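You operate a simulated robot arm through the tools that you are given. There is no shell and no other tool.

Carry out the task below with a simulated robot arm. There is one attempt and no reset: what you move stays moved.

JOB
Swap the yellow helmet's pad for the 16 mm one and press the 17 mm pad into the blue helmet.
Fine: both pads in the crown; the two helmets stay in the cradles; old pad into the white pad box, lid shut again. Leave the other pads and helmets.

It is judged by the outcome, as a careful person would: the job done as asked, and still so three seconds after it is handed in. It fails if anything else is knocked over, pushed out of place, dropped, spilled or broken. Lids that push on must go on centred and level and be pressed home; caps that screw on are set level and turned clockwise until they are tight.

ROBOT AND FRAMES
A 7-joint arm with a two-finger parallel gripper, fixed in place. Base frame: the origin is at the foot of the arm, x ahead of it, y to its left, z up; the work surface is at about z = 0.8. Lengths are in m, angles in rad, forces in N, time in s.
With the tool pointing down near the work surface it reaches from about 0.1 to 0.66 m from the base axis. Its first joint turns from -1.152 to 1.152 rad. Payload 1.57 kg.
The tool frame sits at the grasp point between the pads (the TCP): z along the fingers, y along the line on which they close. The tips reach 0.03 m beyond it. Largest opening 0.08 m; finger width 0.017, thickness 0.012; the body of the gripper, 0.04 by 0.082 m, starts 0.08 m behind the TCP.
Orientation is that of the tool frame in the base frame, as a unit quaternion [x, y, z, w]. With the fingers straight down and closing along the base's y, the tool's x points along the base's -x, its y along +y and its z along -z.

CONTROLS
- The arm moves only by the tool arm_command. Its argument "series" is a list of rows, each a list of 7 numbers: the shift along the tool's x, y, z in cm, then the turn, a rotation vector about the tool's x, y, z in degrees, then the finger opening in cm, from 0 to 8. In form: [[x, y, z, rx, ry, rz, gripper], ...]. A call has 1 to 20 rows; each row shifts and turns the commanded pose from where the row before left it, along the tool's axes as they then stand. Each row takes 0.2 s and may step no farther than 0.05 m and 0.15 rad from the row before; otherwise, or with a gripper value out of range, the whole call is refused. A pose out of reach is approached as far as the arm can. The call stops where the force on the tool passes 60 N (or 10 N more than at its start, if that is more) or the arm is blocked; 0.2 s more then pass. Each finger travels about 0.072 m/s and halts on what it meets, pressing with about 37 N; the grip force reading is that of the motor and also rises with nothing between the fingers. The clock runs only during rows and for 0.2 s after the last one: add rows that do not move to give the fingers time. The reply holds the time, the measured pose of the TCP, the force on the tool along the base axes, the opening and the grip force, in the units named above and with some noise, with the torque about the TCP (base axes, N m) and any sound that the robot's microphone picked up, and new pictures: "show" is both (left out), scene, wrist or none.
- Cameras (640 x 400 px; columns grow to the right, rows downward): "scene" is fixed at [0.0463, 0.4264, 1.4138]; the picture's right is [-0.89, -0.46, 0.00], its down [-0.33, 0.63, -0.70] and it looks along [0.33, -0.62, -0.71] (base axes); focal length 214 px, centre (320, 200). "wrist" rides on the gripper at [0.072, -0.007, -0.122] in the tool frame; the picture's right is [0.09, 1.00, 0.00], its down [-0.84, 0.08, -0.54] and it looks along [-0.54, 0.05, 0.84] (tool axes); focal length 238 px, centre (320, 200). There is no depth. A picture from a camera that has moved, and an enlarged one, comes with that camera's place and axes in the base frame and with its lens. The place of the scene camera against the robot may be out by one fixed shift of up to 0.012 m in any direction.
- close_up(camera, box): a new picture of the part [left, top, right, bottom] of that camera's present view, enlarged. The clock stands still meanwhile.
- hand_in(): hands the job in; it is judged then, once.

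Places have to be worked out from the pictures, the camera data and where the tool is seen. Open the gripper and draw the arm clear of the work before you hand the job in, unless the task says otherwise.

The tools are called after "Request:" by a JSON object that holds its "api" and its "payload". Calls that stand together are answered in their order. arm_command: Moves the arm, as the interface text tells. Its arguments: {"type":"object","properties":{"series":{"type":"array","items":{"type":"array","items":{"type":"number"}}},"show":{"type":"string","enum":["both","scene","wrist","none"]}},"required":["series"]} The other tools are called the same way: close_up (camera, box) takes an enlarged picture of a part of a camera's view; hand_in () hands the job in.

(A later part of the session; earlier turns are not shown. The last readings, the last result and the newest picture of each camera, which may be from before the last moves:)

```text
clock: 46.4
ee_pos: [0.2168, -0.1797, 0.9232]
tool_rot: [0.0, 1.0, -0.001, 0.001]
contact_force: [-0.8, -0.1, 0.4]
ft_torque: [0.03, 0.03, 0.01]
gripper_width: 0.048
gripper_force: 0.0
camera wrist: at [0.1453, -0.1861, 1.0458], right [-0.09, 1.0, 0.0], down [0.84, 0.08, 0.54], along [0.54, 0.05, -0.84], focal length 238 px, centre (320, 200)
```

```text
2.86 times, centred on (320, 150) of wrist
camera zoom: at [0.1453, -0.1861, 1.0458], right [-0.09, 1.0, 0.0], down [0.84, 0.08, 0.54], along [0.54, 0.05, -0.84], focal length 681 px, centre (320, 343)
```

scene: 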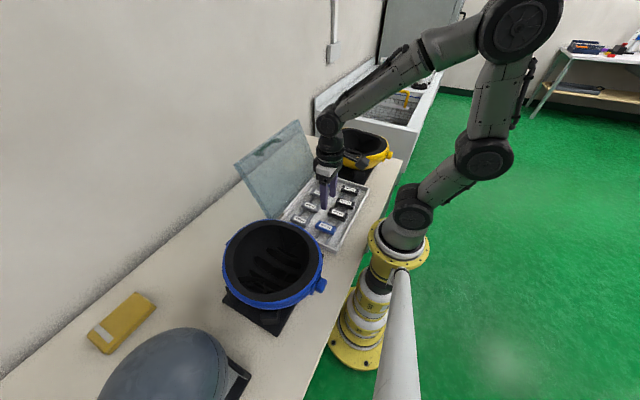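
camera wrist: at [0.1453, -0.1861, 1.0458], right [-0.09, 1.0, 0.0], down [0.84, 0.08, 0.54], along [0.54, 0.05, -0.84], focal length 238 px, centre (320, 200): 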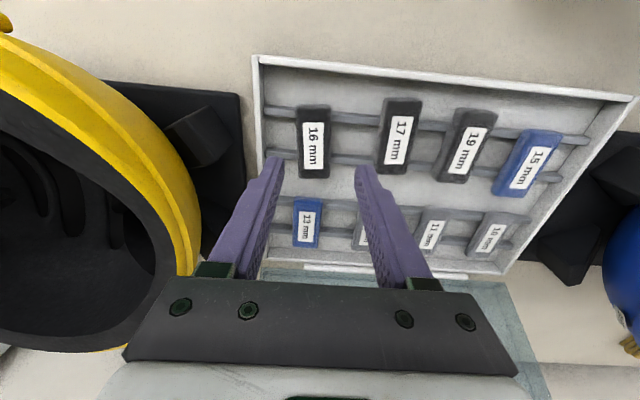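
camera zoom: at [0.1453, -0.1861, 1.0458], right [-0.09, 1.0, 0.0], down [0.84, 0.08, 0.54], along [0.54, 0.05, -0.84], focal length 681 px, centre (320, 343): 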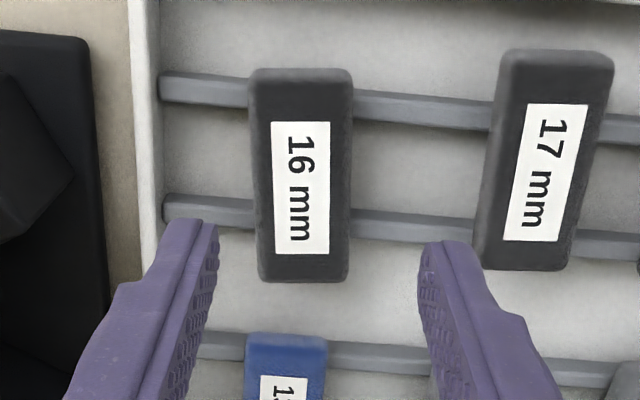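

The 16 mm pad's centre works out at (0.2195, −0.185). I shift over it, lower to straddle and close.

Request:
{"api": "arm_command", "payload": {"series": [[-0.15, -0.5, 2, 0, 0, 0, 4.6], [0, 0, 2, 0, 0, 0, 4.6], [0, 0, 1.3, 0, 0, 0, 4.6], [0, 0, 0, 0, 0, 0, 4.6]], "show": "wrist"}}

Request:
{"api": "close_up", "payload": {"camera": "wrist", "box": [220, 100, 420, 240]}}

```text
clock: 47.4
ee_pos: [0.219, -0.184, 0.8708]
tool_rot: [0.0, 1.0, 0.0, 0.0]
contact_force: [0.6, -0.5, 0.6]
ft_torque: [0.02, 0.01, 0.01]
gripper_width: 0.0461
gripper_force: 0.0
camera wrist: at [0.1475, -0.1912, 0.9927], right [-0.09, 1.0, 0.0], down [0.84, 0.08, 0.54], along [0.54, 0.05, -0.84], focal length 238 px, centre (320, 200)
```

wrist: 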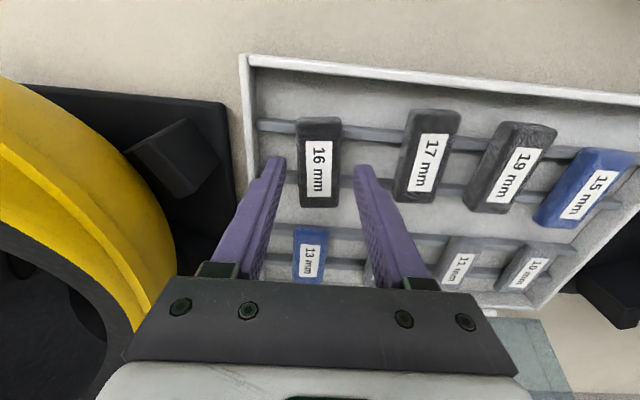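

```text
2.86 times, centred on (320, 170) of wrist
camera zoom: at [0.1475, -0.1912, 0.9927], right [-0.09, 1.0, 0.0], down [0.84, 0.08, 0.54], along [0.54, 0.05, -0.84], focal length 681 px, centre (320, 286)
```

zoom: 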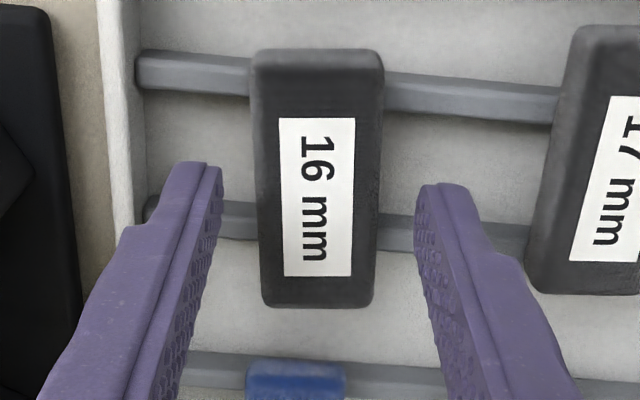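

The pad sits about 5° off the tool's yaw, so I match that, lower the last centimetre and close.

Request:
{"api": "arm_command", "payload": {"series": [[0.1, 0, 0, 0, 0, -5, 4.6], [0, 0, 0.6, 0, 0, 0, 4.6], [0, 0, 0.4, 0, 0, 0, 4.6], [0, 0, 0, 0, 0, 0, 3.4], [0, 0, 0, 0, 0, 0, 2.4], [0, 0, 0, 0, 0, 0, 2.0], [0, 0, 0, 0, 0, 0, 2.0]], "show": "wrist"}}

Request:
{"api": "close_up", "payload": {"camera": "wrist", "box": [220, 100, 420, 240]}}

```text
clock: 49.0
ee_pos: [0.2176, -0.1866, 0.8604]
tool_rot: [-0.044, 0.999, 0.0, 0.0]
contact_force: [0.3, -0.3, -0.2]
ft_torque: [0.01, -0.03, 0.01]
gripper_width: 0.0301
gripper_force: 37.6
camera wrist: at [0.148, -0.198, 0.9836], right [-0.18, 0.98, 0.0], down [0.83, 0.15, 0.54], along [0.53, 0.1, -0.84], focal length 238 px, centre (320, 200)
```

wrist: 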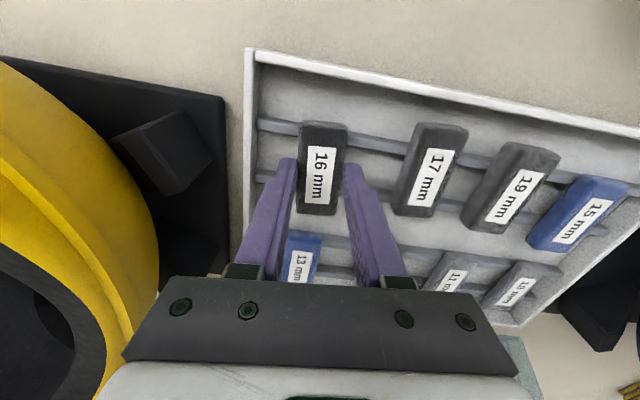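

```text
2.86 times, centred on (320, 170) of wrist
camera zoom: at [0.148, -0.198, 0.9836], right [-0.18, 0.98, 0.0], down [0.83, 0.15, 0.54], along [0.53, 0.1, -0.84], focal length 681 px, centre (320, 286)
```

zoom: 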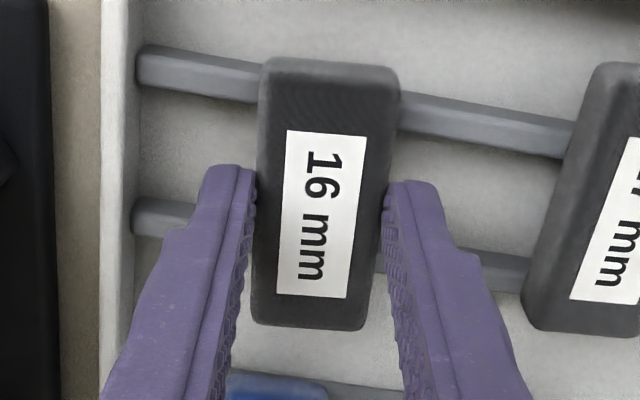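

The 16 mm pad is gripped squarely. I lift it, turn the hand 95° to the helmet orientation, and carry it over the yellow helmet at height.

Request:
{"api": "arm_command", "payload": {"series": [[0, 0, -1, 0, 0, 0, 2.0], [0, 0, -3, 0, 0, 0, 2.0], [0, 0, -5, 0, 0, 0, 2.0], [0, 0, -5, 0, 0, 0, 2.0], [0, 0, -5, 0, 0, 0, 2.0], [0, 0, -3, 0, 0, 0, 2.0], [0, 0, 0, 0, 0, 7.92, 2.0], [0, 0, 0, 0, 0, 7.92, 2.0], [0, 0, 0, 0, 0, 7.92, 2.0], [0, 0, 0, 0, 0, 7.92, 2.0], [0, 0, 0, 0, 0, 7.92, 2.0], [0, 0, 0, 0, 0, 7.92, 2.0], [0, 0, 0, 0, 0, 7.92, 2.0], [0, 0, 0, 0, 0, 7.92, 2.0], [0, 0, 0, 0, 0, 7.92, 2.0], [0, 0, 0, 0, 0, 7.92, 2.0], [0, 0, 0, 0, 0, 7.92, 2.0], [0, 0, 0, 0, 0, 7.88, 2.0], [0, 0, 0, 0, 0, 0, 2.0]], "show": "scene"}}

Request:
{"api": "arm_command", "payload": {"series": [[-4, 1.2, 0, 0, 0, 0, 2.0], [-4, 1.2, 0, 0, 0, 0, 2.0], [-4, 1.2, 0, 0, 0, 0, 2.0], [-4, 1.2, 0, 0, 0, 0, 2.0], [-3.7, 1.1, 0, 0, 0, 0, 2.0], [0, 0, 0, 0, 0, 0, 2.0], [0, 0, 0, 0, 0, 0, 2.0]]}}

Request:
{"api": "close_up", "payload": {"camera": "wrist", "box": [200, 60, 440, 240]}}

```text
clock: 53.0
ee_pos: [0.2187, -0.1855, 1.0818]
tool_rot: [0.708, 0.707, 0.0, 0.0]
contact_force: [0.9, -0.3, -0.1]
ft_torque: [0.0, 0.0, 0.02]
gripper_width: 0.0304
gripper_force: 37.3
```

scene: 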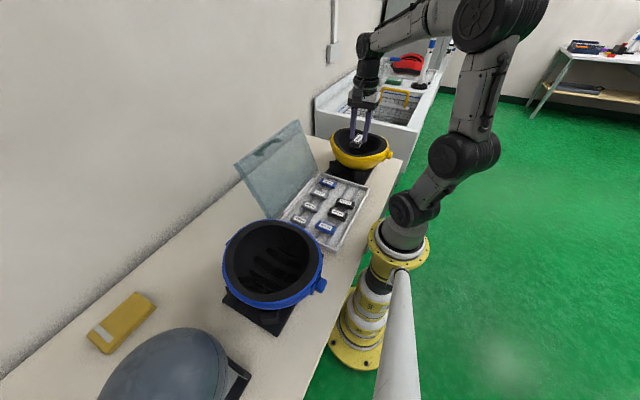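

```text
clock: 54.6
ee_pos: [0.2772, -0.3807, 1.0814]
tool_rot: [0.707, 0.707, 0.0, 0.0]
contact_force: [-0.2, -0.6, 0.6]
ft_torque: [0.02, -0.01, 0.02]
gripper_width: 0.0306
gripper_force: 36.7
camera wrist: at [0.2714, -0.308, 1.2043], right [1.0, 0.09, 0.0], down [0.08, -0.84, 0.54], along [0.05, -0.54, -0.84], focal length 238 px, centre (320, 200)
```

scene: 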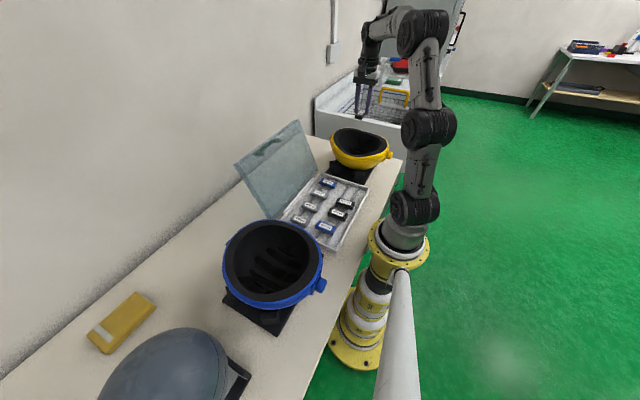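
wrist: 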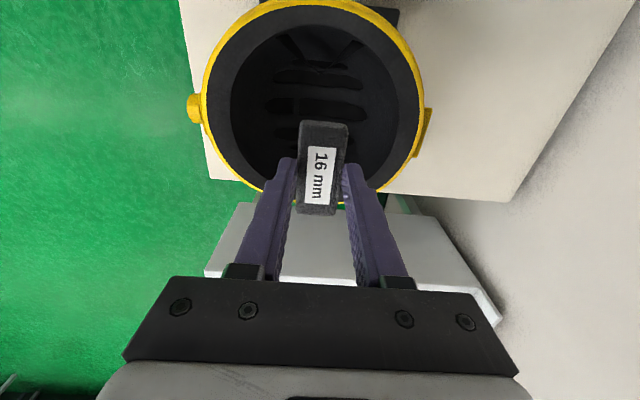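

```text
2.22 times, centred on (320, 150) of wrist
camera zoom: at [0.2714, -0.308, 1.2043], right [1.0, 0.09, 0.0], down [0.08, -0.84, 0.54], along [0.05, -0.54, -0.84], focal length 530 px, centre (320, 311)
```

zoom: 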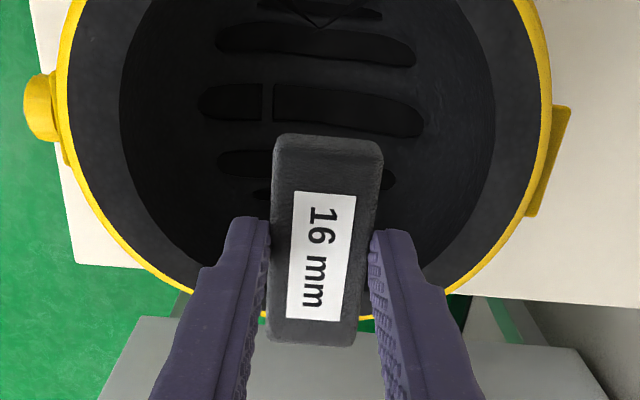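

Position matches where the old pad sat. I lower into the bowl to just above the crown.

Request:
{"api": "arm_command", "payload": {"series": [[-0.15, 0, 4, 0, 0, 0, 2.0], [0, 0, 5, 0, 0, 0, 2.0], [0, 0, 5, 0, 0, 0, 2.0], [0, 0, 3.5, 0, 0, 0, 2.0], [0, 0, 1.5, 0, 0, 0, 2.0], [0, 0, 0, 0, 0, 0, 2.0]], "show": "wrist"}}

Request:
{"api": "close_up", "payload": {"camera": "wrist", "box": [200, 80, 440, 230]}}

```text
clock: 56.0
ee_pos: [0.277, -0.3831, 0.8905]
tool_rot: [0.707, 0.707, 0.0, 0.0]
contact_force: [-0.3, -0.3, 0.2]
ft_torque: [-0.01, -0.02, 0.0]
gripper_width: 0.0305
gripper_force: 36.5
camera wrist: at [0.2711, -0.3105, 1.0135], right [1.0, 0.09, 0.0], down [0.08, -0.84, 0.54], along [0.05, -0.54, -0.84], focal length 238 px, centre (320, 200)
```

wrist: 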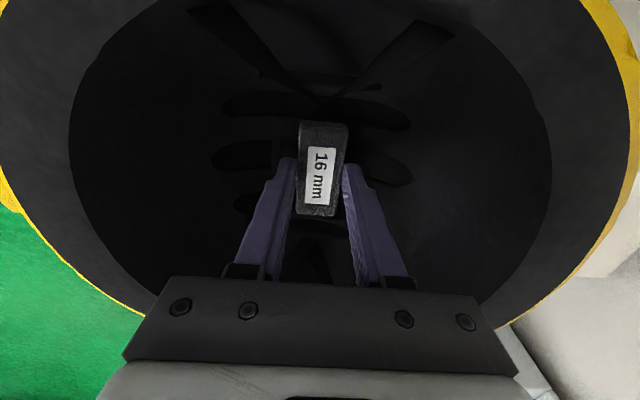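

```text
2.67 times, centred on (320, 155) of wrist
camera zoom: at [0.2711, -0.3105, 1.0135], right [1.0, 0.09, 0.0], down [0.08, -0.84, 0.54], along [0.05, -0.54, -0.84], focal length 636 px, centre (320, 320)
```

zoom: 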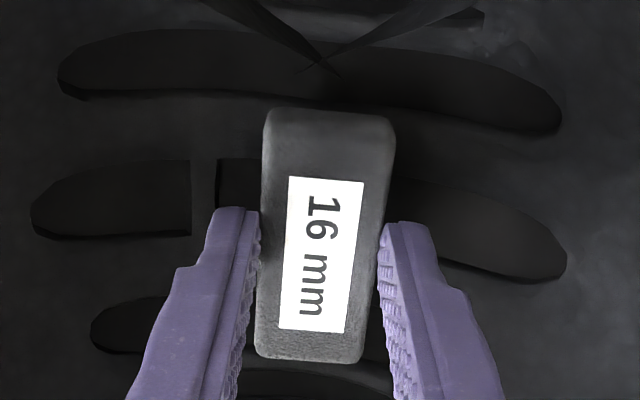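

Request:
{"api": "arm_command", "payload": {"series": [[0.1, 0, 0.8, 0, 0, 0, 2.0], [0, 0, 0.5, 0, 0, 0, 2.0], [0, 0, 0.3, 0, 0, 0, 2.0], [0, 0, 0.2, 0, 0, 0, 2.0], [0, 0, 0, 0, 0, 0, 2.0]], "show": "none"}}

```text
clock: 57.2
ee_pos: [0.2762, -0.3835, 0.8735]
tool_rot: [0.707, 0.707, 0.0, 0.002]
contact_force: [0.6, 3.0, 7.2]
ft_torque: [0.11, -0.02, 0.01]
gripper_width: 0.0307
gripper_force: 36.9
```

Contact begins at z ≈ 0.8735, matching the expected seat height. I press it home a little further.

Request:
{"api": "arm_command", "payload": {"series": [[0, 0, 0.15, 0, 0, 0, 2.0], [0, 0, 0.15, 0, 0, 0, 2.0], [0, 0, 0, 0, 0, 0, 2.0]], "show": "wrist"}}

Request:
{"api": "close_up", "payload": {"camera": "wrist", "box": [200, 80, 440, 230]}}

```text
clock: 58.0
ee_pos: [0.2784, -0.3809, 0.8733]
tool_rot: [0.707, 0.707, 0.0, 0.004]
contact_force: [1.2, 18.0, 39.7]
ft_torque: [0.43, -0.04, 0.0]
gripper_width: 0.0305
gripper_force: 36.8
camera wrist: at [0.2715, -0.3097, 0.9958], right [1.0, 0.09, 0.0], down [0.07, -0.83, 0.55], along [0.05, -0.54, -0.84], focal length 238 px, centre (320, 200)
```

wrist: 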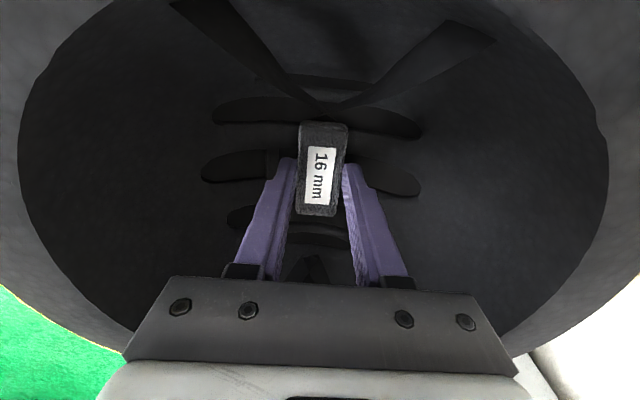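

```text
2.67 times, centred on (320, 155) of wrist
camera zoom: at [0.2715, -0.3097, 0.9958], right [1.0, 0.09, 0.0], down [0.07, -0.83, 0.55], along [0.05, -0.54, -0.84], focal length 636 px, centre (320, 320)
```

zoom: 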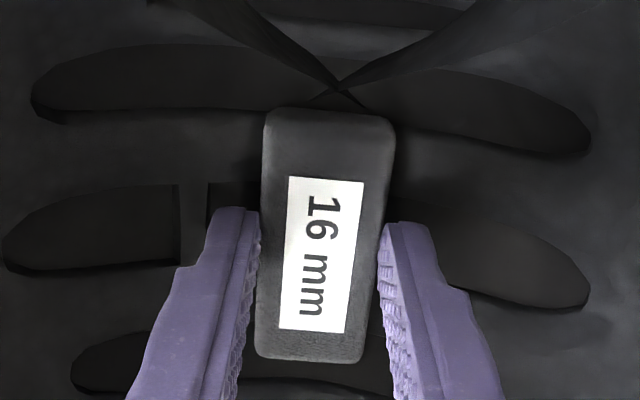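

The sideways load says the pad is 1–2 mm too far to −y. I unload, shift +y 1.5 mm and press again.

Request:
{"api": "arm_command", "payload": {"series": [[0, 0, -0.5, 0, 0, 0, 2.0], [0.2, 0, 0, 0, 0, 0, 2.0], [0, 0, 0.3, 0, 0, 0, 2.0], [0, 0, 0.2, 0, 0, 0, 2.0], [0, 0, 0, 0, 0, 0, 2.0]], "show": "wrist"}}

```text
clock: 59.2
ee_pos: [0.2787, -0.3827, 0.8732]
tool_rot: [0.707, 0.707, 0.0, 0.005]
contact_force: [-0.3, 1.9, 30.7]
ft_torque: [-0.11, 0.02, 0.02]
gripper_width: 0.0304
gripper_force: 37.1
camera wrist: at [0.2719, -0.3093, 0.9955], right [1.0, 0.09, 0.0], down [0.07, -0.83, 0.55], along [0.05, -0.55, -0.84], focal length 238 px, centre (320, 200)
```

wrist: 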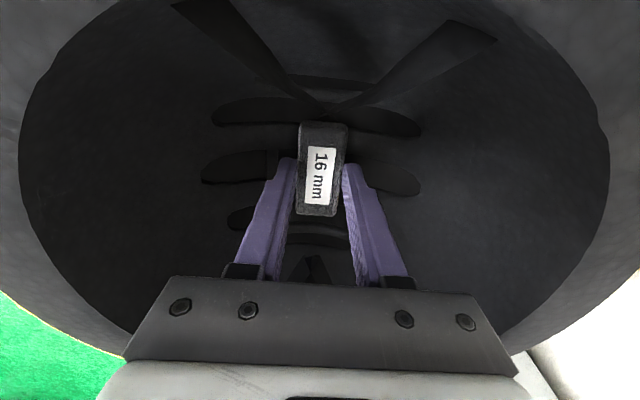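

Now the load is purely vertical at about 31 N with no torque, so it is seated evenly. I unload, release and rise.

Request:
{"api": "arm_command", "payload": {"series": [[0, 0, -0.25, 0, 0, 0, 2.0], [0, 0, 0, 0, 0, 0, 3.2], [0, 0, 0, 0, 0, 0, 4.4], [0, 0, 0, 0, 0, 0, 4.4], [0, 0, -1, 0, 0, 0, 4.4], [0, 0, -3, 0, 0, 0, 4.4], [0, 0, -4, 0, 0, 0, 4.4], [0, 0, -5, 0, 0, 0, 4.4], [0, 0, -4, 0, 0, 0, 4.4], [0, 0, 0, 0, 0, 0, 4.4]]}}

Request:
{"api": "close_up", "payload": {"camera": "wrist", "box": [200, 20, 440, 200]}}

Request:
{"api": "close_up", "payload": {"camera": "scene", "box": [310, 80, 430, 190]}}

```text
clock: 61.4
ee_pos: [0.279, -0.3787, 1.0426]
tool_rot: [0.708, 0.706, 0.001, 0.0]
contact_force: [-1.1, 0.2, 0.2]
ft_torque: [0.01, -0.01, -0.01]
gripper_width: 0.0441
gripper_force: 0.0
camera wrist: at [0.272, -0.3051, 1.1656], right [1.0, 0.09, 0.0], down [0.08, -0.84, 0.54], along [0.05, -0.54, -0.84], focal length 238 px, centre (320, 200)
```

scene: 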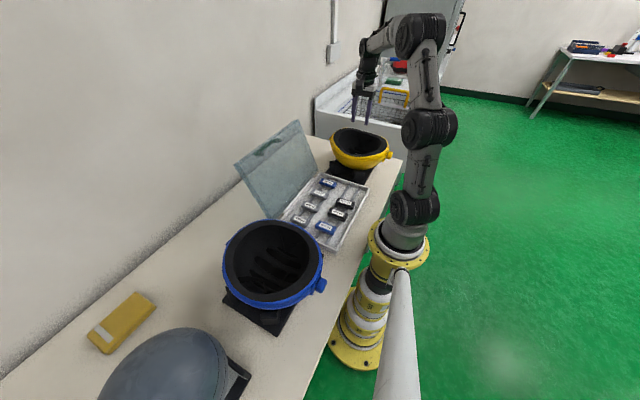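
wrist: 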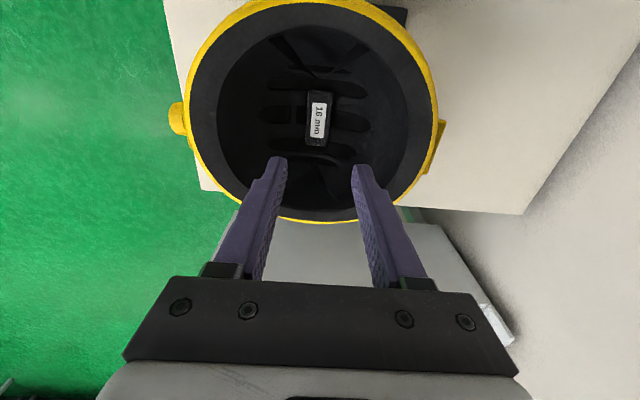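

```text
2.22 times, centred on (320, 110) of wrist
camera zoom: at [0.272, -0.3051, 1.1656], right [1.0, 0.09, 0.0], down [0.08, -0.84, 0.54], along [0.05, -0.54, -0.84], focal length 530 px, centre (320, 400)
```

zoom: 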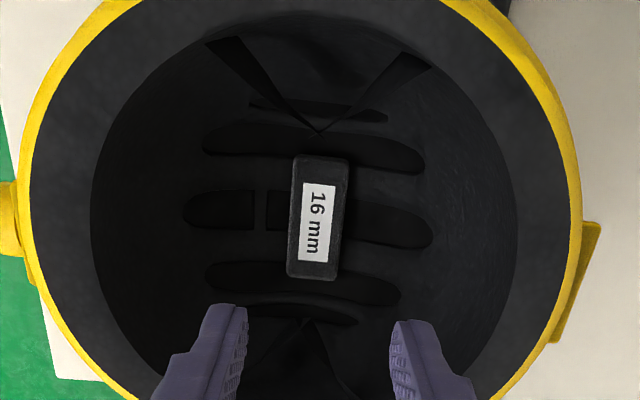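

```text
3.64 times, centred on (370, 135) of scene
camera zoom: at [0.0463, 0.4265, 1.4138], right [-0.89, -0.46, 0.0], down [-0.33, 0.63, -0.7], along [0.33, -0.62, -0.71], focal length 780 px, centre (138, 436)
```

zoom: 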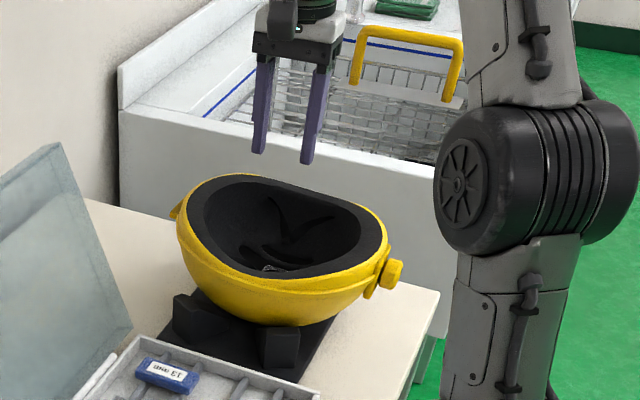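

The 16 mm pad sits in the crown just as the old one did, and the yellow helmet hasn't shifted. I turn back and go over the 17 mm pad, near (0.2075, −0.108).

Request:
{"api": "arm_command", "payload": {"series": [[0, 0, 0, 0, 0, -8.18, 4.6], [0, 0, 0, 0, 0, -8.18, 4.6], [0, 0, 0, 0, 0, -8.18, 4.6], [0, 0, 0, 0, 0, -8.18, 4.6], [0, 0, 0, 0, 0, -8.18, 4.6], [0, 0, 0, 0, 0, -8.18, 4.6], [0, 0, 0, 0, 0, -8.18, 4.6], [0, 0, 0, 0, 0, -8.18, 4.6], [0, 0, 0, 0, 0, -8.18, 4.6], [0, 0, 0, 0, 0, -8.18, 4.6], [0, 0, 0, 0, 0, -8.2, 4.6], [1.02, 3.87, 0, 0, 0, 0, 4.6], [1.02, 3.87, 0, 0, 0, 0, 4.6], [1.02, 3.87, 0, 0, 0, 0, 4.6], [1.02, 3.87, 0, 0, 0, 0, 4.6], [1.02, 3.87, 0, 0, 0, 0, 4.6], [1.02, 3.87, 0, 0, 0, 0, 4.6], [1.02, 3.87, 0, 0, 0, 0, 4.6], [0, 0, 0, 0, 0, 0, 4.6]], "show": "none"}}

Request:
{"api": "arm_command", "payload": {"series": [[0, 0, 4, 0, 0, 0, 4.6], [0, 0, 4, 0, 0, 0, 4.6], [0, 0, 4, 0, 0, 0, 4.6], [0, 0, 0, 0, 0, 0, 4.6]]}}

Request:
{"api": "close_up", "payload": {"camera": "wrist", "box": [220, 80, 420, 220]}}

```text
clock: 65.4
ee_pos: [0.205, -0.1075, 1.0402]
tool_rot: [0.0, 1.0, 0.0, 0.0]
contact_force: [-0.4, -0.1, 0.0]
ft_torque: [0.01, 0.02, -0.02]
gripper_width: 0.0459
gripper_force: 0.1
```

```text
clock: 66.4
ee_pos: [0.2059, -0.109, 0.9207]
tool_rot: [-0.001, 1.0, 0.0, 0.0]
contact_force: [0.7, 0.8, 0.2]
ft_torque: [0.04, 0.03, 0.0]
gripper_width: 0.0459
gripper_force: 0.0
camera wrist: at [0.1344, -0.115, 1.0437], right [-0.09, 1.0, 0.0], down [0.84, 0.08, 0.54], along [0.54, 0.05, -0.84], focal length 238 px, centre (320, 200)
```

scene: 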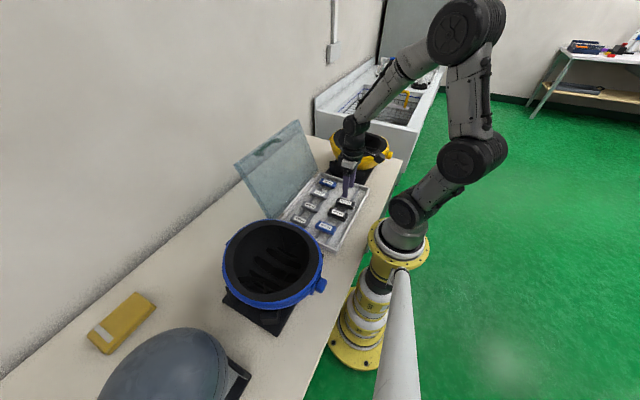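
wrist: 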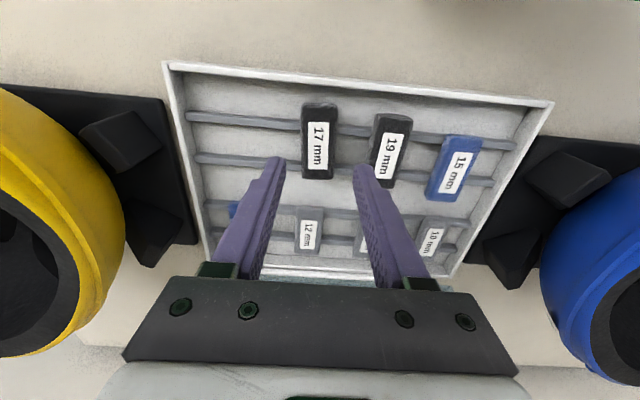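

```text
2.86 times, centred on (320, 150) of wrist
camera zoom: at [0.1344, -0.115, 1.0437], right [-0.09, 1.0, 0.0], down [0.84, 0.08, 0.54], along [0.54, 0.05, -0.84], focal length 681 px, centre (320, 343)
```

zoom: 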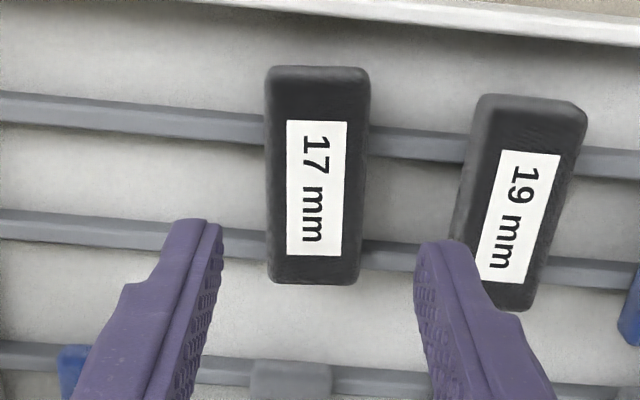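

The 17 mm pad centre is at about (0.206, −0.110), yawed roughly 4°. I match it, lower and close.

Request:
{"api": "arm_command", "payload": {"series": [[0.05, -0.1, 0, 0, 0, -4, 4.6], [0, 0, 3, 0, 0, 0, 4.6], [0, 0, 2, 0, 0, 0, 4.6], [0, 0, 0, 0, 0, 0, 4.6]], "show": "none"}}

Request:
{"api": "close_up", "payload": {"camera": "wrist", "box": [220, 100, 420, 240]}}

```text
clock: 67.4
ee_pos: [0.203, -0.1107, 0.8723]
tool_rot: [-0.035, 0.999, 0.001, 0.0]
contact_force: [0.7, -0.9, 0.5]
ft_torque: [0.0, -0.03, 0.0]
gripper_width: 0.046
gripper_force: 0.1
```

```text
2.86 times, centred on (320, 170) of wrist
camera zoom: at [0.1335, -0.1217, 0.9948], right [-0.16, 0.99, 0.0], down [0.83, 0.14, 0.54], along [0.53, 0.09, -0.84], focal length 681 px, centre (320, 286)
```

zoom: 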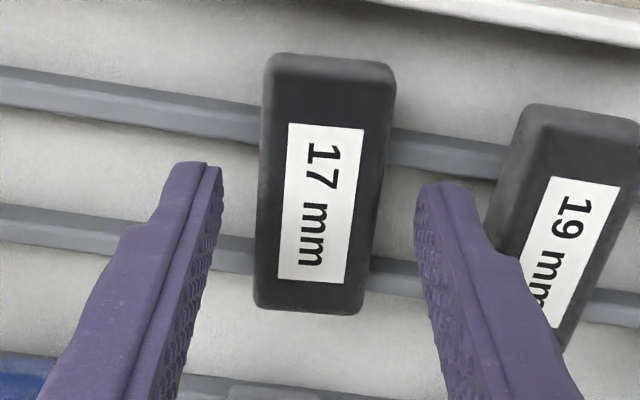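

Request:
{"api": "arm_command", "payload": {"series": [[0, 0, 0.6, 0, 0, 0, 4.6], [0, 0, 0.45, 0, 0, 0, 4.6], [0, 0, 0, 0, 0, 0, 3.4], [0, 0, 0, 0, 0, 0, 2.4], [0, 0, 0, 0, 0, 0, 2.0], [0, 0, 0, 0, 0, 0, 2.0]], "show": "none"}}

Request:
{"api": "close_up", "payload": {"camera": "wrist", "box": [220, 100, 420, 240]}}

```text
clock: 68.8
ee_pos: [0.2043, -0.1107, 0.862]
tool_rot: [-0.035, 0.999, 0.0, 0.0]
contact_force: [0.4, -0.2, 1.4]
ft_torque: [0.0, -0.04, -0.03]
gripper_width: 0.0303
gripper_force: 36.9
```

```text
2.86 times, centred on (320, 170) of wrist
camera zoom: at [0.1336, -0.1219, 0.9845], right [-0.16, 0.99, 0.0], down [0.83, 0.14, 0.54], along [0.54, 0.09, -0.84], focal length 681 px, centre (320, 286)
```

zoom: 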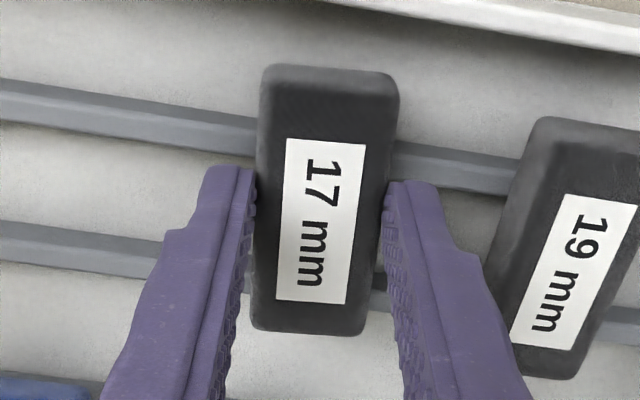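

The 17 mm pad is gripped and centred. I lift it, turn to the helmet orientation and move towards the blue helmet, stopping short to look into it.

Request:
{"api": "arm_command", "payload": {"series": [[0, 0, -1, 0, 0, 0, 2.0], [0, 0, -3, 0, 0, 0, 2.0], [0, 0, -5, 0, 0, 0, 2.0], [0, 0, -5, 0, 0, 0, 2.0], [0, 0, -5, 0, 0, 0, 2.0], [0, 0, -4, 0, 0, 0, 2.0], [0, 0, 0, 0, 0, 7.84, 2.0], [0, 0, 0, 0, 0, 7.84, 2.0], [0, 0, 0, 0, 0, 7.84, 2.0], [0, 0, 0, 0, 0, 7.84, 2.0], [0, 0, 0, 0, 0, 7.84, 2.0], [0, 0, 0, 0, 0, 7.84, 2.0], [0, 0, 0, 0, 0, 7.84, 2.0], [0, 0, 0, 0, 0, 7.84, 2.0], [0, 0, 0, 0, 0, 7.84, 2.0], [0, 0, 0, 0, 0, 7.84, 2.0], [0, 0, 0, 0, 0, 7.84, 2.0], [0, 0, 0, 0, 0, 7.76, 2.0], [0, 0, 0, 0, 0, 0, 2.0]], "show": "scene"}}

Request:
{"api": "arm_command", "payload": {"series": [[3.9, 0.9, 0, 0, 0, 0, 2.0], [3.9, 0.9, 0, 0, 0, 0, 2.0], [3.9, 0.9, 0, 0, 0, 0, 2.0], [3.9, 0.9, 0, 0, 0, 0, 2.0], [3.9, 0.9, 0, 0, 0, 0, 2.0], [3.9, 0.9, 0, 0, 0, 0, 2.0], [3.9, 0.9, 0, 0, 0, 0, 2.0], [0, 0, 0, 0, 0, 0, 2.0], [0, 0, 0, 0, 0, 0, 2.0]]}}

Request:
{"api": "close_up", "payload": {"camera": "wrist", "box": [200, 0, 440, 160]}}

```text
clock: 72.8
ee_pos: [0.2047, -0.1113, 1.0917]
tool_rot: [0.708, 0.706, 0.0, 0.0]
contact_force: [0.8, 0.0, -0.3]
ft_torque: [0.01, -0.01, -0.01]
gripper_width: 0.0303
gripper_force: 36.9
```

scene: 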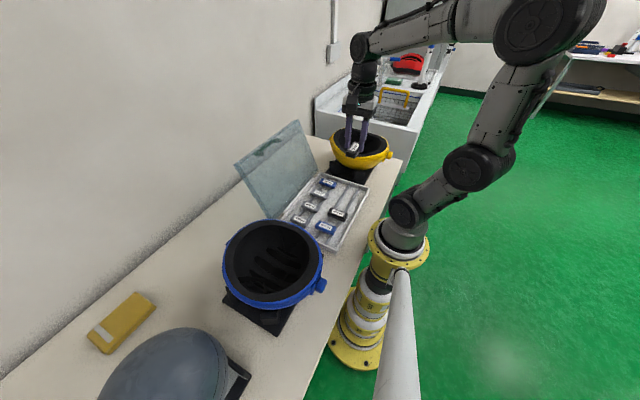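

```text
clock: 74.8
ee_pos: [0.2671, 0.1611, 1.0911]
tool_rot: [0.707, 0.708, 0.0, -0.001]
contact_force: [0.4, -0.1, 1.0]
ft_torque: [0.01, -0.01, 0.0]
gripper_width: 0.0307
gripper_force: 36.9
camera wrist: at [0.261, 0.2341, 1.2139], right [1.0, 0.09, 0.0], down [0.08, -0.84, 0.54], along [0.05, -0.54, -0.84], focal length 238 px, centre (320, 200)
```

scene: 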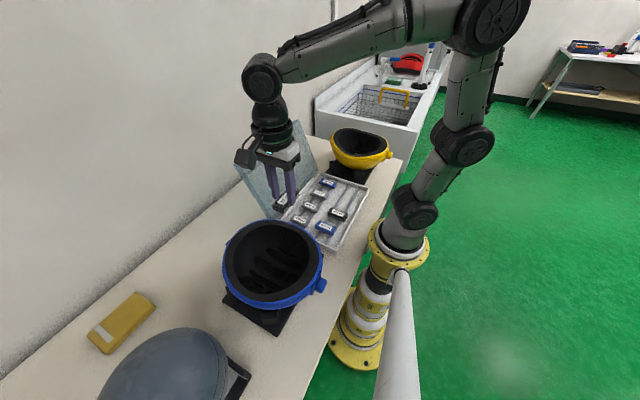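
wrist: 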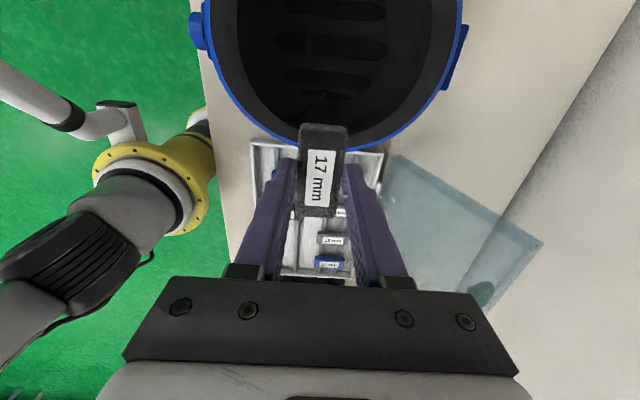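

```text
2.50 times, centred on (320, 80) of wrist
camera zoom: at [0.261, 0.2341, 1.2139], right [1.0, 0.09, 0.0], down [0.08, -0.84, 0.54], along [0.05, -0.54, -0.84], focal length 596 px, centre (320, 500)
```

zoom: 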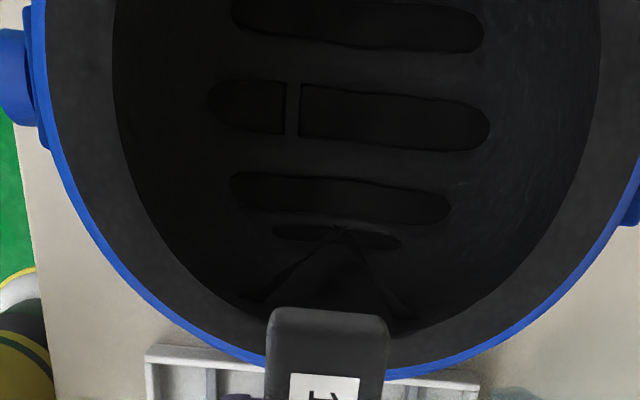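

The blue helmet has the same slot pattern. Matching its slot bar against the yellow one puts the crown target near (0.280, 0.235). I go to the analogous height above it and compare the two views.

Request:
{"api": "arm_command", "payload": {"series": [[3.7, 0.6, 2.4, 0, 0, 0, 2.0], [3.7, 0.65, 2.45, 0, 0, 0, 2.0], [0, 0, 0, 0, 0, 0, 2.0], [0, 0, 0, 0, 0, 0, 2.0]]}}

Request:
{"api": "close_up", "payload": {"camera": "wrist", "box": [200, 20, 440, 200]}}

```text
clock: 75.8
ee_pos: [0.2791, 0.2354, 1.0446]
tool_rot: [0.707, 0.707, 0.0, 0.0]
contact_force: [-0.2, 0.0, -0.4]
ft_torque: [-0.02, 0.0, 0.02]
gripper_width: 0.0304
gripper_force: 36.9
camera wrist: at [0.2733, 0.3075, 1.1672], right [1.0, 0.09, 0.0], down [0.08, -0.84, 0.54], along [0.05, -0.54, -0.84], focal length 238 px, centre (320, 200)
```

scene: 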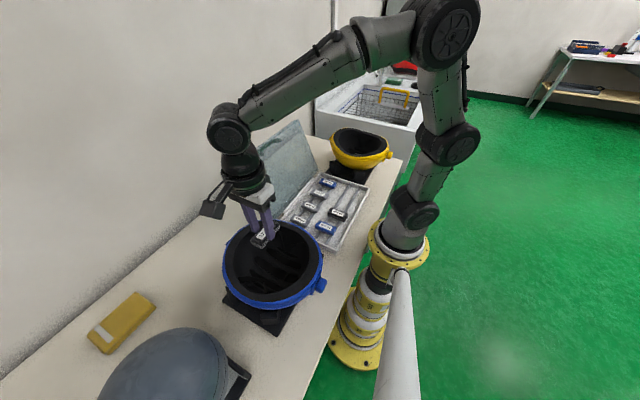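
wrist: 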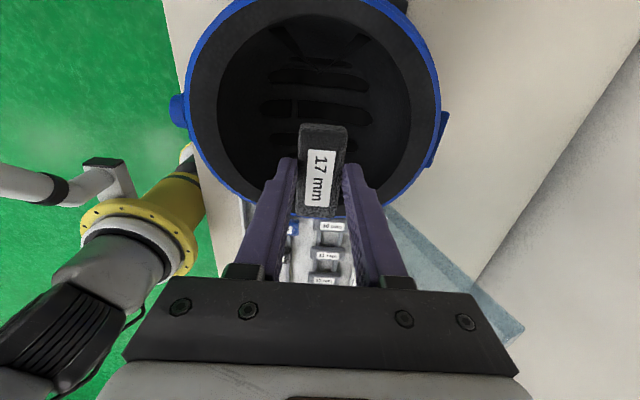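

```text
2.22 times, centred on (320, 110) of wrist
camera zoom: at [0.2733, 0.3075, 1.1672], right [1.0, 0.09, 0.0], down [0.08, -0.84, 0.54], along [0.05, -0.54, -0.84], focal length 530 px, centre (320, 400)
```

zoom: 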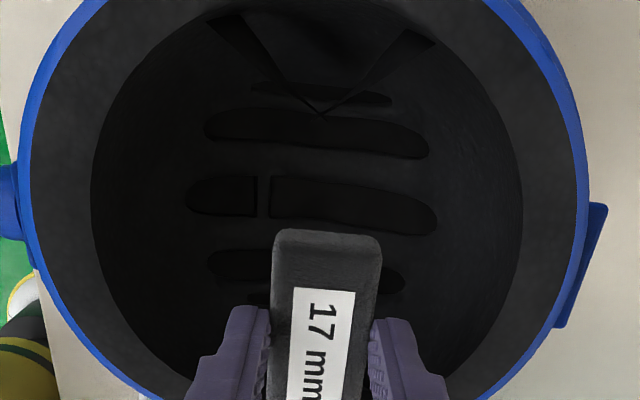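

Blue's features sit 15 px higher than yellow's did, so the target is about 8.4 mm further in +y, plus 1.7 mm for the different grip offset. I correct and lower into the bowl.

Request:
{"api": "arm_command", "payload": {"series": [[1.0, 0.1, 0, 0, 0, 0, 2.0], [0, 0, 4, 0, 0, 0, 2.0], [0, 0, 4, 0, 0, 0, 2.0], [0, 0, 4, 0, 0, 0, 2.0], [0, 0, 3.2, 0, 0, 0, 2.0], [0, 0, 0, 0, 0, 0, 2.0]]}}

Request:
{"api": "close_up", "payload": {"camera": "wrist", "box": [200, 80, 440, 230]}}

```text
clock: 77.2
ee_pos: [0.2814, 0.2471, 0.8909]
tool_rot: [0.707, 0.707, 0.001, 0.0]
contact_force: [0.6, -0.4, -0.6]
ft_torque: [0.02, -0.02, 0.0]
gripper_width: 0.03
gripper_force: 37.2
camera wrist: at [0.2746, 0.3192, 1.0134], right [1.0, 0.09, 0.0], down [0.08, -0.84, 0.54], along [0.05, -0.54, -0.84], focal length 238 px, centre (320, 200)
```

scene: 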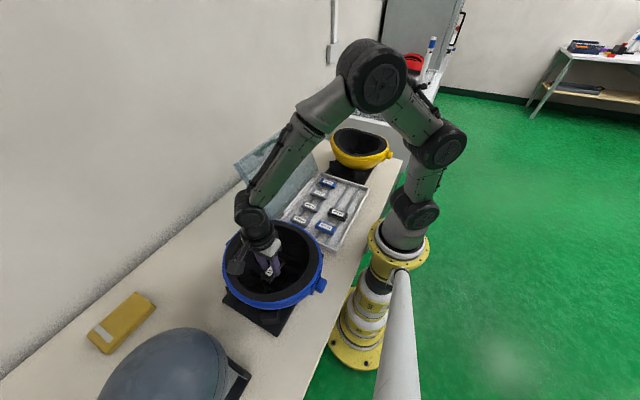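
wrist: 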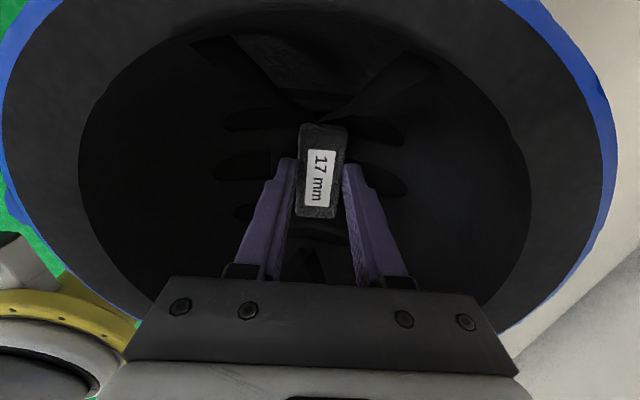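

```text
2.67 times, centred on (320, 155) of wrist
camera zoom: at [0.2746, 0.3192, 1.0134], right [1.0, 0.09, 0.0], down [0.08, -0.84, 0.54], along [0.05, -0.54, -0.84], focal length 636 px, centre (320, 320)
```

zoom: 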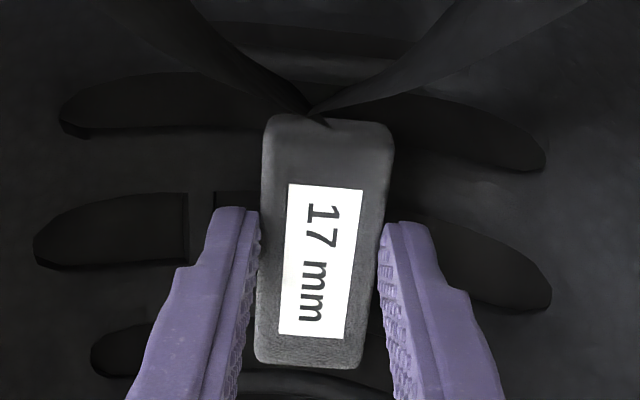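

Compared with the yellow view at this same height, the tool is now about 5 mm too far in +y, and this close view is the more reliable. I move back 5 mm and compare again.

Request:
{"api": "arm_command", "payload": {"series": [[-0.5, -0.1, 0, 0, 0, 0, 2.0], [0, 0, 0.8, 0, 0, 0, 2.0], [0, 0, 0, 0, 0, 0, 2.0], [0, 0, 0, 0, 0, 0, 2.0]], "show": "wrist"}}

Request:
{"api": "close_up", "payload": {"camera": "wrist", "box": [200, 80, 440, 230]}}

```text
clock: 78.2
ee_pos: [0.2791, 0.2417, 0.8827]
tool_rot: [0.707, 0.707, 0.0, 0.0]
contact_force: [0.0, -0.6, -0.1]
ft_torque: [0.01, -0.01, -0.03]
gripper_width: 0.0302
gripper_force: 37.4
camera wrist: at [0.2745, 0.3138, 1.0056], right [1.0, 0.09, 0.0], down [0.08, -0.84, 0.54], along [0.05, -0.54, -0.84], focal length 238 px, centre (320, 200)
```

wrist: 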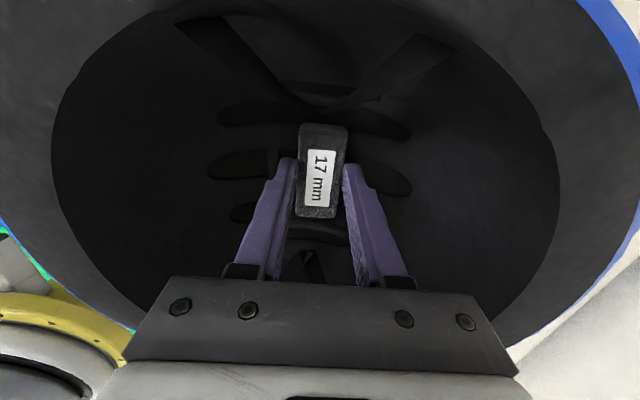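

```text
2.67 times, centred on (320, 155) of wrist
camera zoom: at [0.2745, 0.3138, 1.0056], right [1.0, 0.09, 0.0], down [0.08, -0.84, 0.54], along [0.05, -0.54, -0.84], focal length 636 px, centre (320, 320)
```

zoom: 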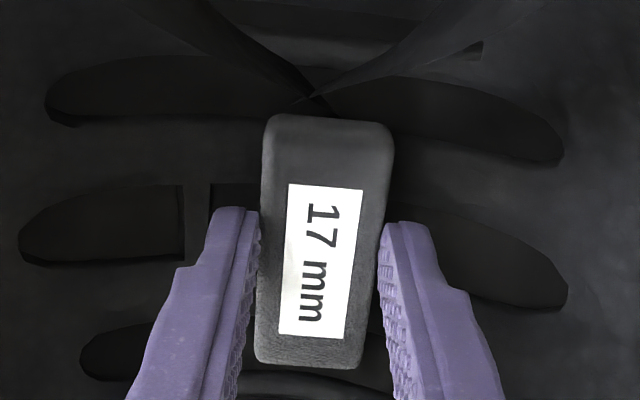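

Now the slots line up closely with the yellow reference, about 1.5 mm off in x. I correct that and lower slowly to contact.

Request:
{"api": "arm_command", "payload": {"series": [[0, -0.15, 0.3, 0, 0, 0, 2.0], [0, 0, 0.3, 0, 0, 0, 2.0], [0, 0, 0.2, 0, 0, 0, 2.0], [0, 0, 0, 0, 0, 0, 2.0]], "show": "none"}}

```text
clock: 79.2
ee_pos: [0.2791, 0.2416, 0.8755]
tool_rot: [0.707, 0.707, 0.0, 0.0]
contact_force: [-1.0, 0.7, 0.5]
ft_torque: [-0.01, 0.0, -0.01]
gripper_width: 0.0303
gripper_force: 37.2
```

Request:
{"api": "arm_command", "payload": {"series": [[0, 0, 0.2, 0, 0, 0, 2.0], [0, 0, 0.2, 0, 0, 0, 2.0], [0, 0, 0, 0, 0, 0, 2.0]], "show": "wrist"}}

Request:
{"api": "close_up", "payload": {"camera": "wrist", "box": [200, 80, 440, 230]}}

```text
clock: 80.0
ee_pos: [0.2806, 0.2409, 0.8743]
tool_rot: [0.708, 0.706, 0.004, 0.001]
contact_force: [-0.2, -12.3, 41.9]
ft_torque: [-0.67, -0.03, -0.01]
gripper_width: 0.0305
gripper_force: 36.2
camera wrist: at [0.274, 0.3134, 0.9974], right [1.0, 0.09, 0.01], down [0.07, -0.84, 0.54], along [0.06, -0.54, -0.84], focal length 238 px, centre (320, 200)
```

wrist: 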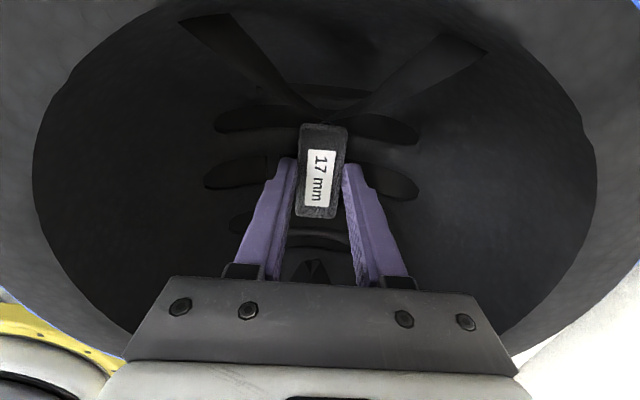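

```text
2.67 times, centred on (320, 155) of wrist
camera zoom: at [0.274, 0.3134, 0.9974], right [1.0, 0.09, 0.01], down [0.07, -0.84, 0.54], along [0.06, -0.54, -0.84], focal length 636 px, centre (320, 320)
```

zoom: 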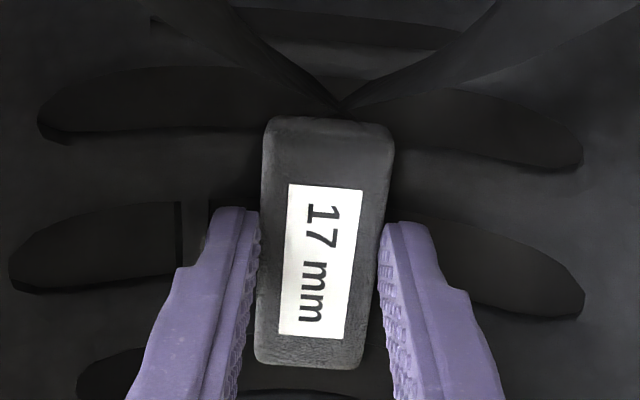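

A −12 N side force and some torque mean the pad is about 2 mm too far to +y. I unload, shift and press again.

Request:
{"api": "arm_command", "payload": {"series": [[0, 0, -0.5, 0, 0, 0, 2.0], [-0.2, 0, 0, 0, 0, 0, 2.0], [0, 0, 0.3, 0, 0, 0, 2.0], [0, 0, 0.15, 0, 0, 0, 2.0], [0, 0, 0, 0, 0, 0, 2.0]], "show": "none"}}

Request:
{"api": "close_up", "payload": {"camera": "wrist", "box": [200, 80, 440, 230]}}

```text
clock: 81.2
ee_pos: [0.2805, 0.2406, 0.875]
tool_rot: [0.707, 0.708, 0.005, 0.001]
contact_force: [0.2, 7.2, 32.3]
ft_torque: [0.06, 0.01, -0.03]
gripper_width: 0.0302
gripper_force: 36.7
```

```text
2.67 times, centred on (320, 155) of wrist
camera zoom: at [0.2739, 0.3122, 0.9974], right [1.0, 0.09, 0.01], down [0.07, -0.84, 0.54], along [0.06, -0.54, -0.84], focal length 636 px, centre (320, 320)
```

zoom: 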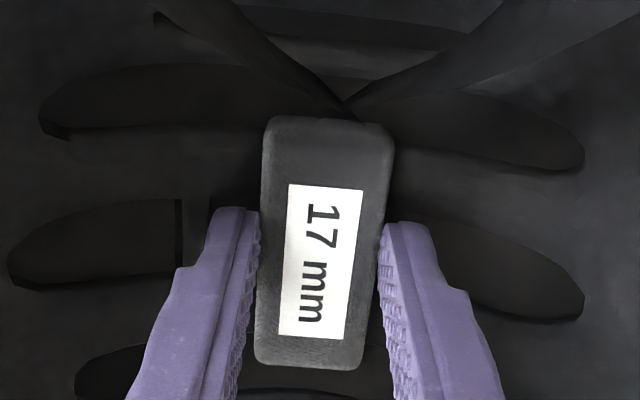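

The load is now 32 N vertical with negligible torque, so it is seated evenly. I unload, release and rise.

Request:
{"api": "arm_command", "payload": {"series": [[0.05, 0, -0.25, 0, 0, 0, 2.0], [0, 0, 0, 0, 0, 0, 3.2], [0, 0, 0, 0, 0, 0, 4.4], [0, 0, 0, 0, 0, 0, 4.4], [0, 0, -1, 0, 0, 0, 4.4], [0, 0, -3, 0, 0, 0, 4.4], [0, 0, -4, 0, 0, 0, 4.4], [0, 0, -5, 0, 0, 0, 4.4], [0, 0, -4, 0, 0, 0, 4.4], [0, 0, 0, 0, 0, 0, 4.4]]}}

Request:
{"api": "close_up", "payload": {"camera": "wrist", "box": [200, 20, 440, 200]}}

Request:
{"api": "close_up", "payload": {"camera": "scene", "box": [200, 200, 350, 350]}}

```text
clock: 83.4
ee_pos: [0.2782, 0.2378, 1.0443]
tool_rot: [0.707, 0.707, 0.001, 0.0]
contact_force: [-0.6, 0.0, 0.6]
ft_torque: [0.02, 0.0, -0.01]
gripper_width: 0.044
gripper_force: 0.0
camera wrist: at [0.2724, 0.311, 1.1675], right [1.0, 0.09, 0.0], down [0.08, -0.84, 0.54], along [0.05, -0.54, -0.84], focal length 238 px, centre (320, 200)
```

scene: 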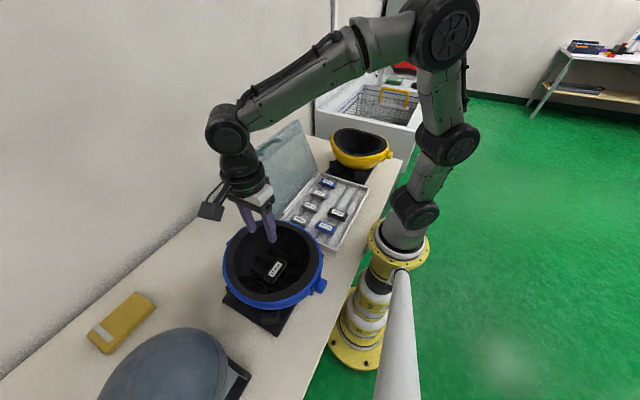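
wrist: 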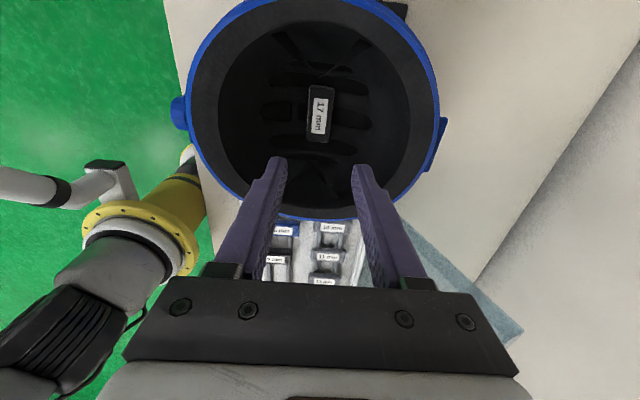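

```text
2.22 times, centred on (320, 110) of wrist
camera zoom: at [0.2724, 0.311, 1.1675], right [1.0, 0.09, 0.0], down [0.08, -0.84, 0.54], along [0.05, -0.54, -0.84], focal length 530 px, centre (320, 400)
```

zoom: 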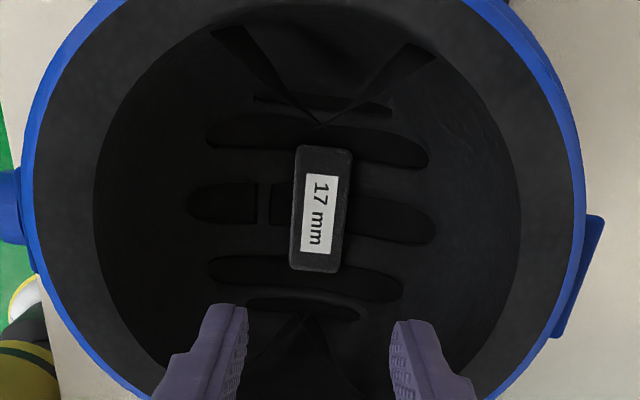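

```text
2.67 times, centred on (275, 275) of scene
camera zoom: at [0.0463, 0.4264, 1.4138], right [-0.89, -0.46, 0.0], down [-0.33, 0.63, -0.7], along [0.33, -0.62, -0.71], focal length 572 px, centre (440, 0)
```

zoom: 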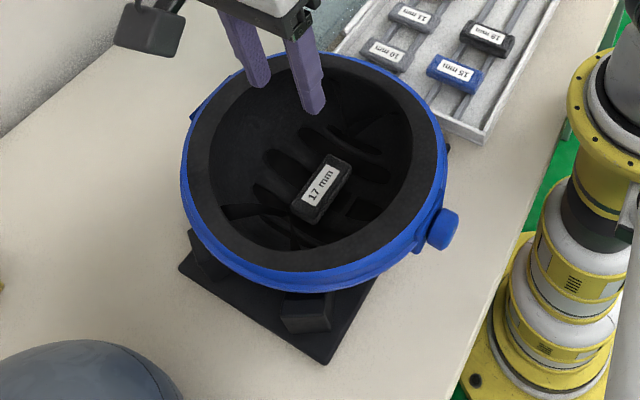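

Both pads are in the crowns, the blue helmet is still in its cradle, and the lid is still standing open. Now I rise and go back behind the lid to locate the handle for closing.

Request:
{"api": "arm_command", "payload": {"series": [[0, 0, -5, 0, 0, 0, 4], [0, 0, -5, 0, 0, 0, 4], [0, 0, -5, 0, 0, 0, 4], [-3.9, 3.2, 0, 0, 0, 0, 4], [-3.9, 3.2, 0, 0, 0, 0, 4], [-3.9, 3.2, 0, 0, 0, 0, 4], [-3.9, 3.2, 0, 0, 0, 0, 4], [-3.9, 3.2, 0, 0, 0, 0, 4], [-3.9, 3.2, 0, 0, 0, 0, 4], [-3.9, 3.2, 0, 0, 0, 0, 4], [-3.9, 3.1, 0, 0, 0, 0, 4], [0, 0, 0, 0, 0, 0, 4], [0, 0, 0, 0, 0, 0, 4]]}}

Request:
{"api": "close_up", "payload": {"camera": "wrist", "box": [220, 40, 420, 240]}}

```text
refused: row 4 steps farther than a row can; nothing moved
```

```text
2.00 times, centred on (320, 140) of wrist
camera zoom: at [0.2724, 0.311, 1.1675], right [1.0, 0.09, 0.0], down [0.08, -0.84, 0.54], along [0.05, -0.54, -0.84], focal length 477 px, centre (320, 320)
```

zoom: 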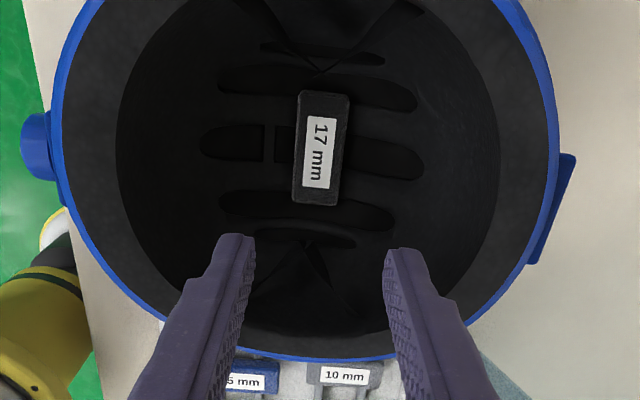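

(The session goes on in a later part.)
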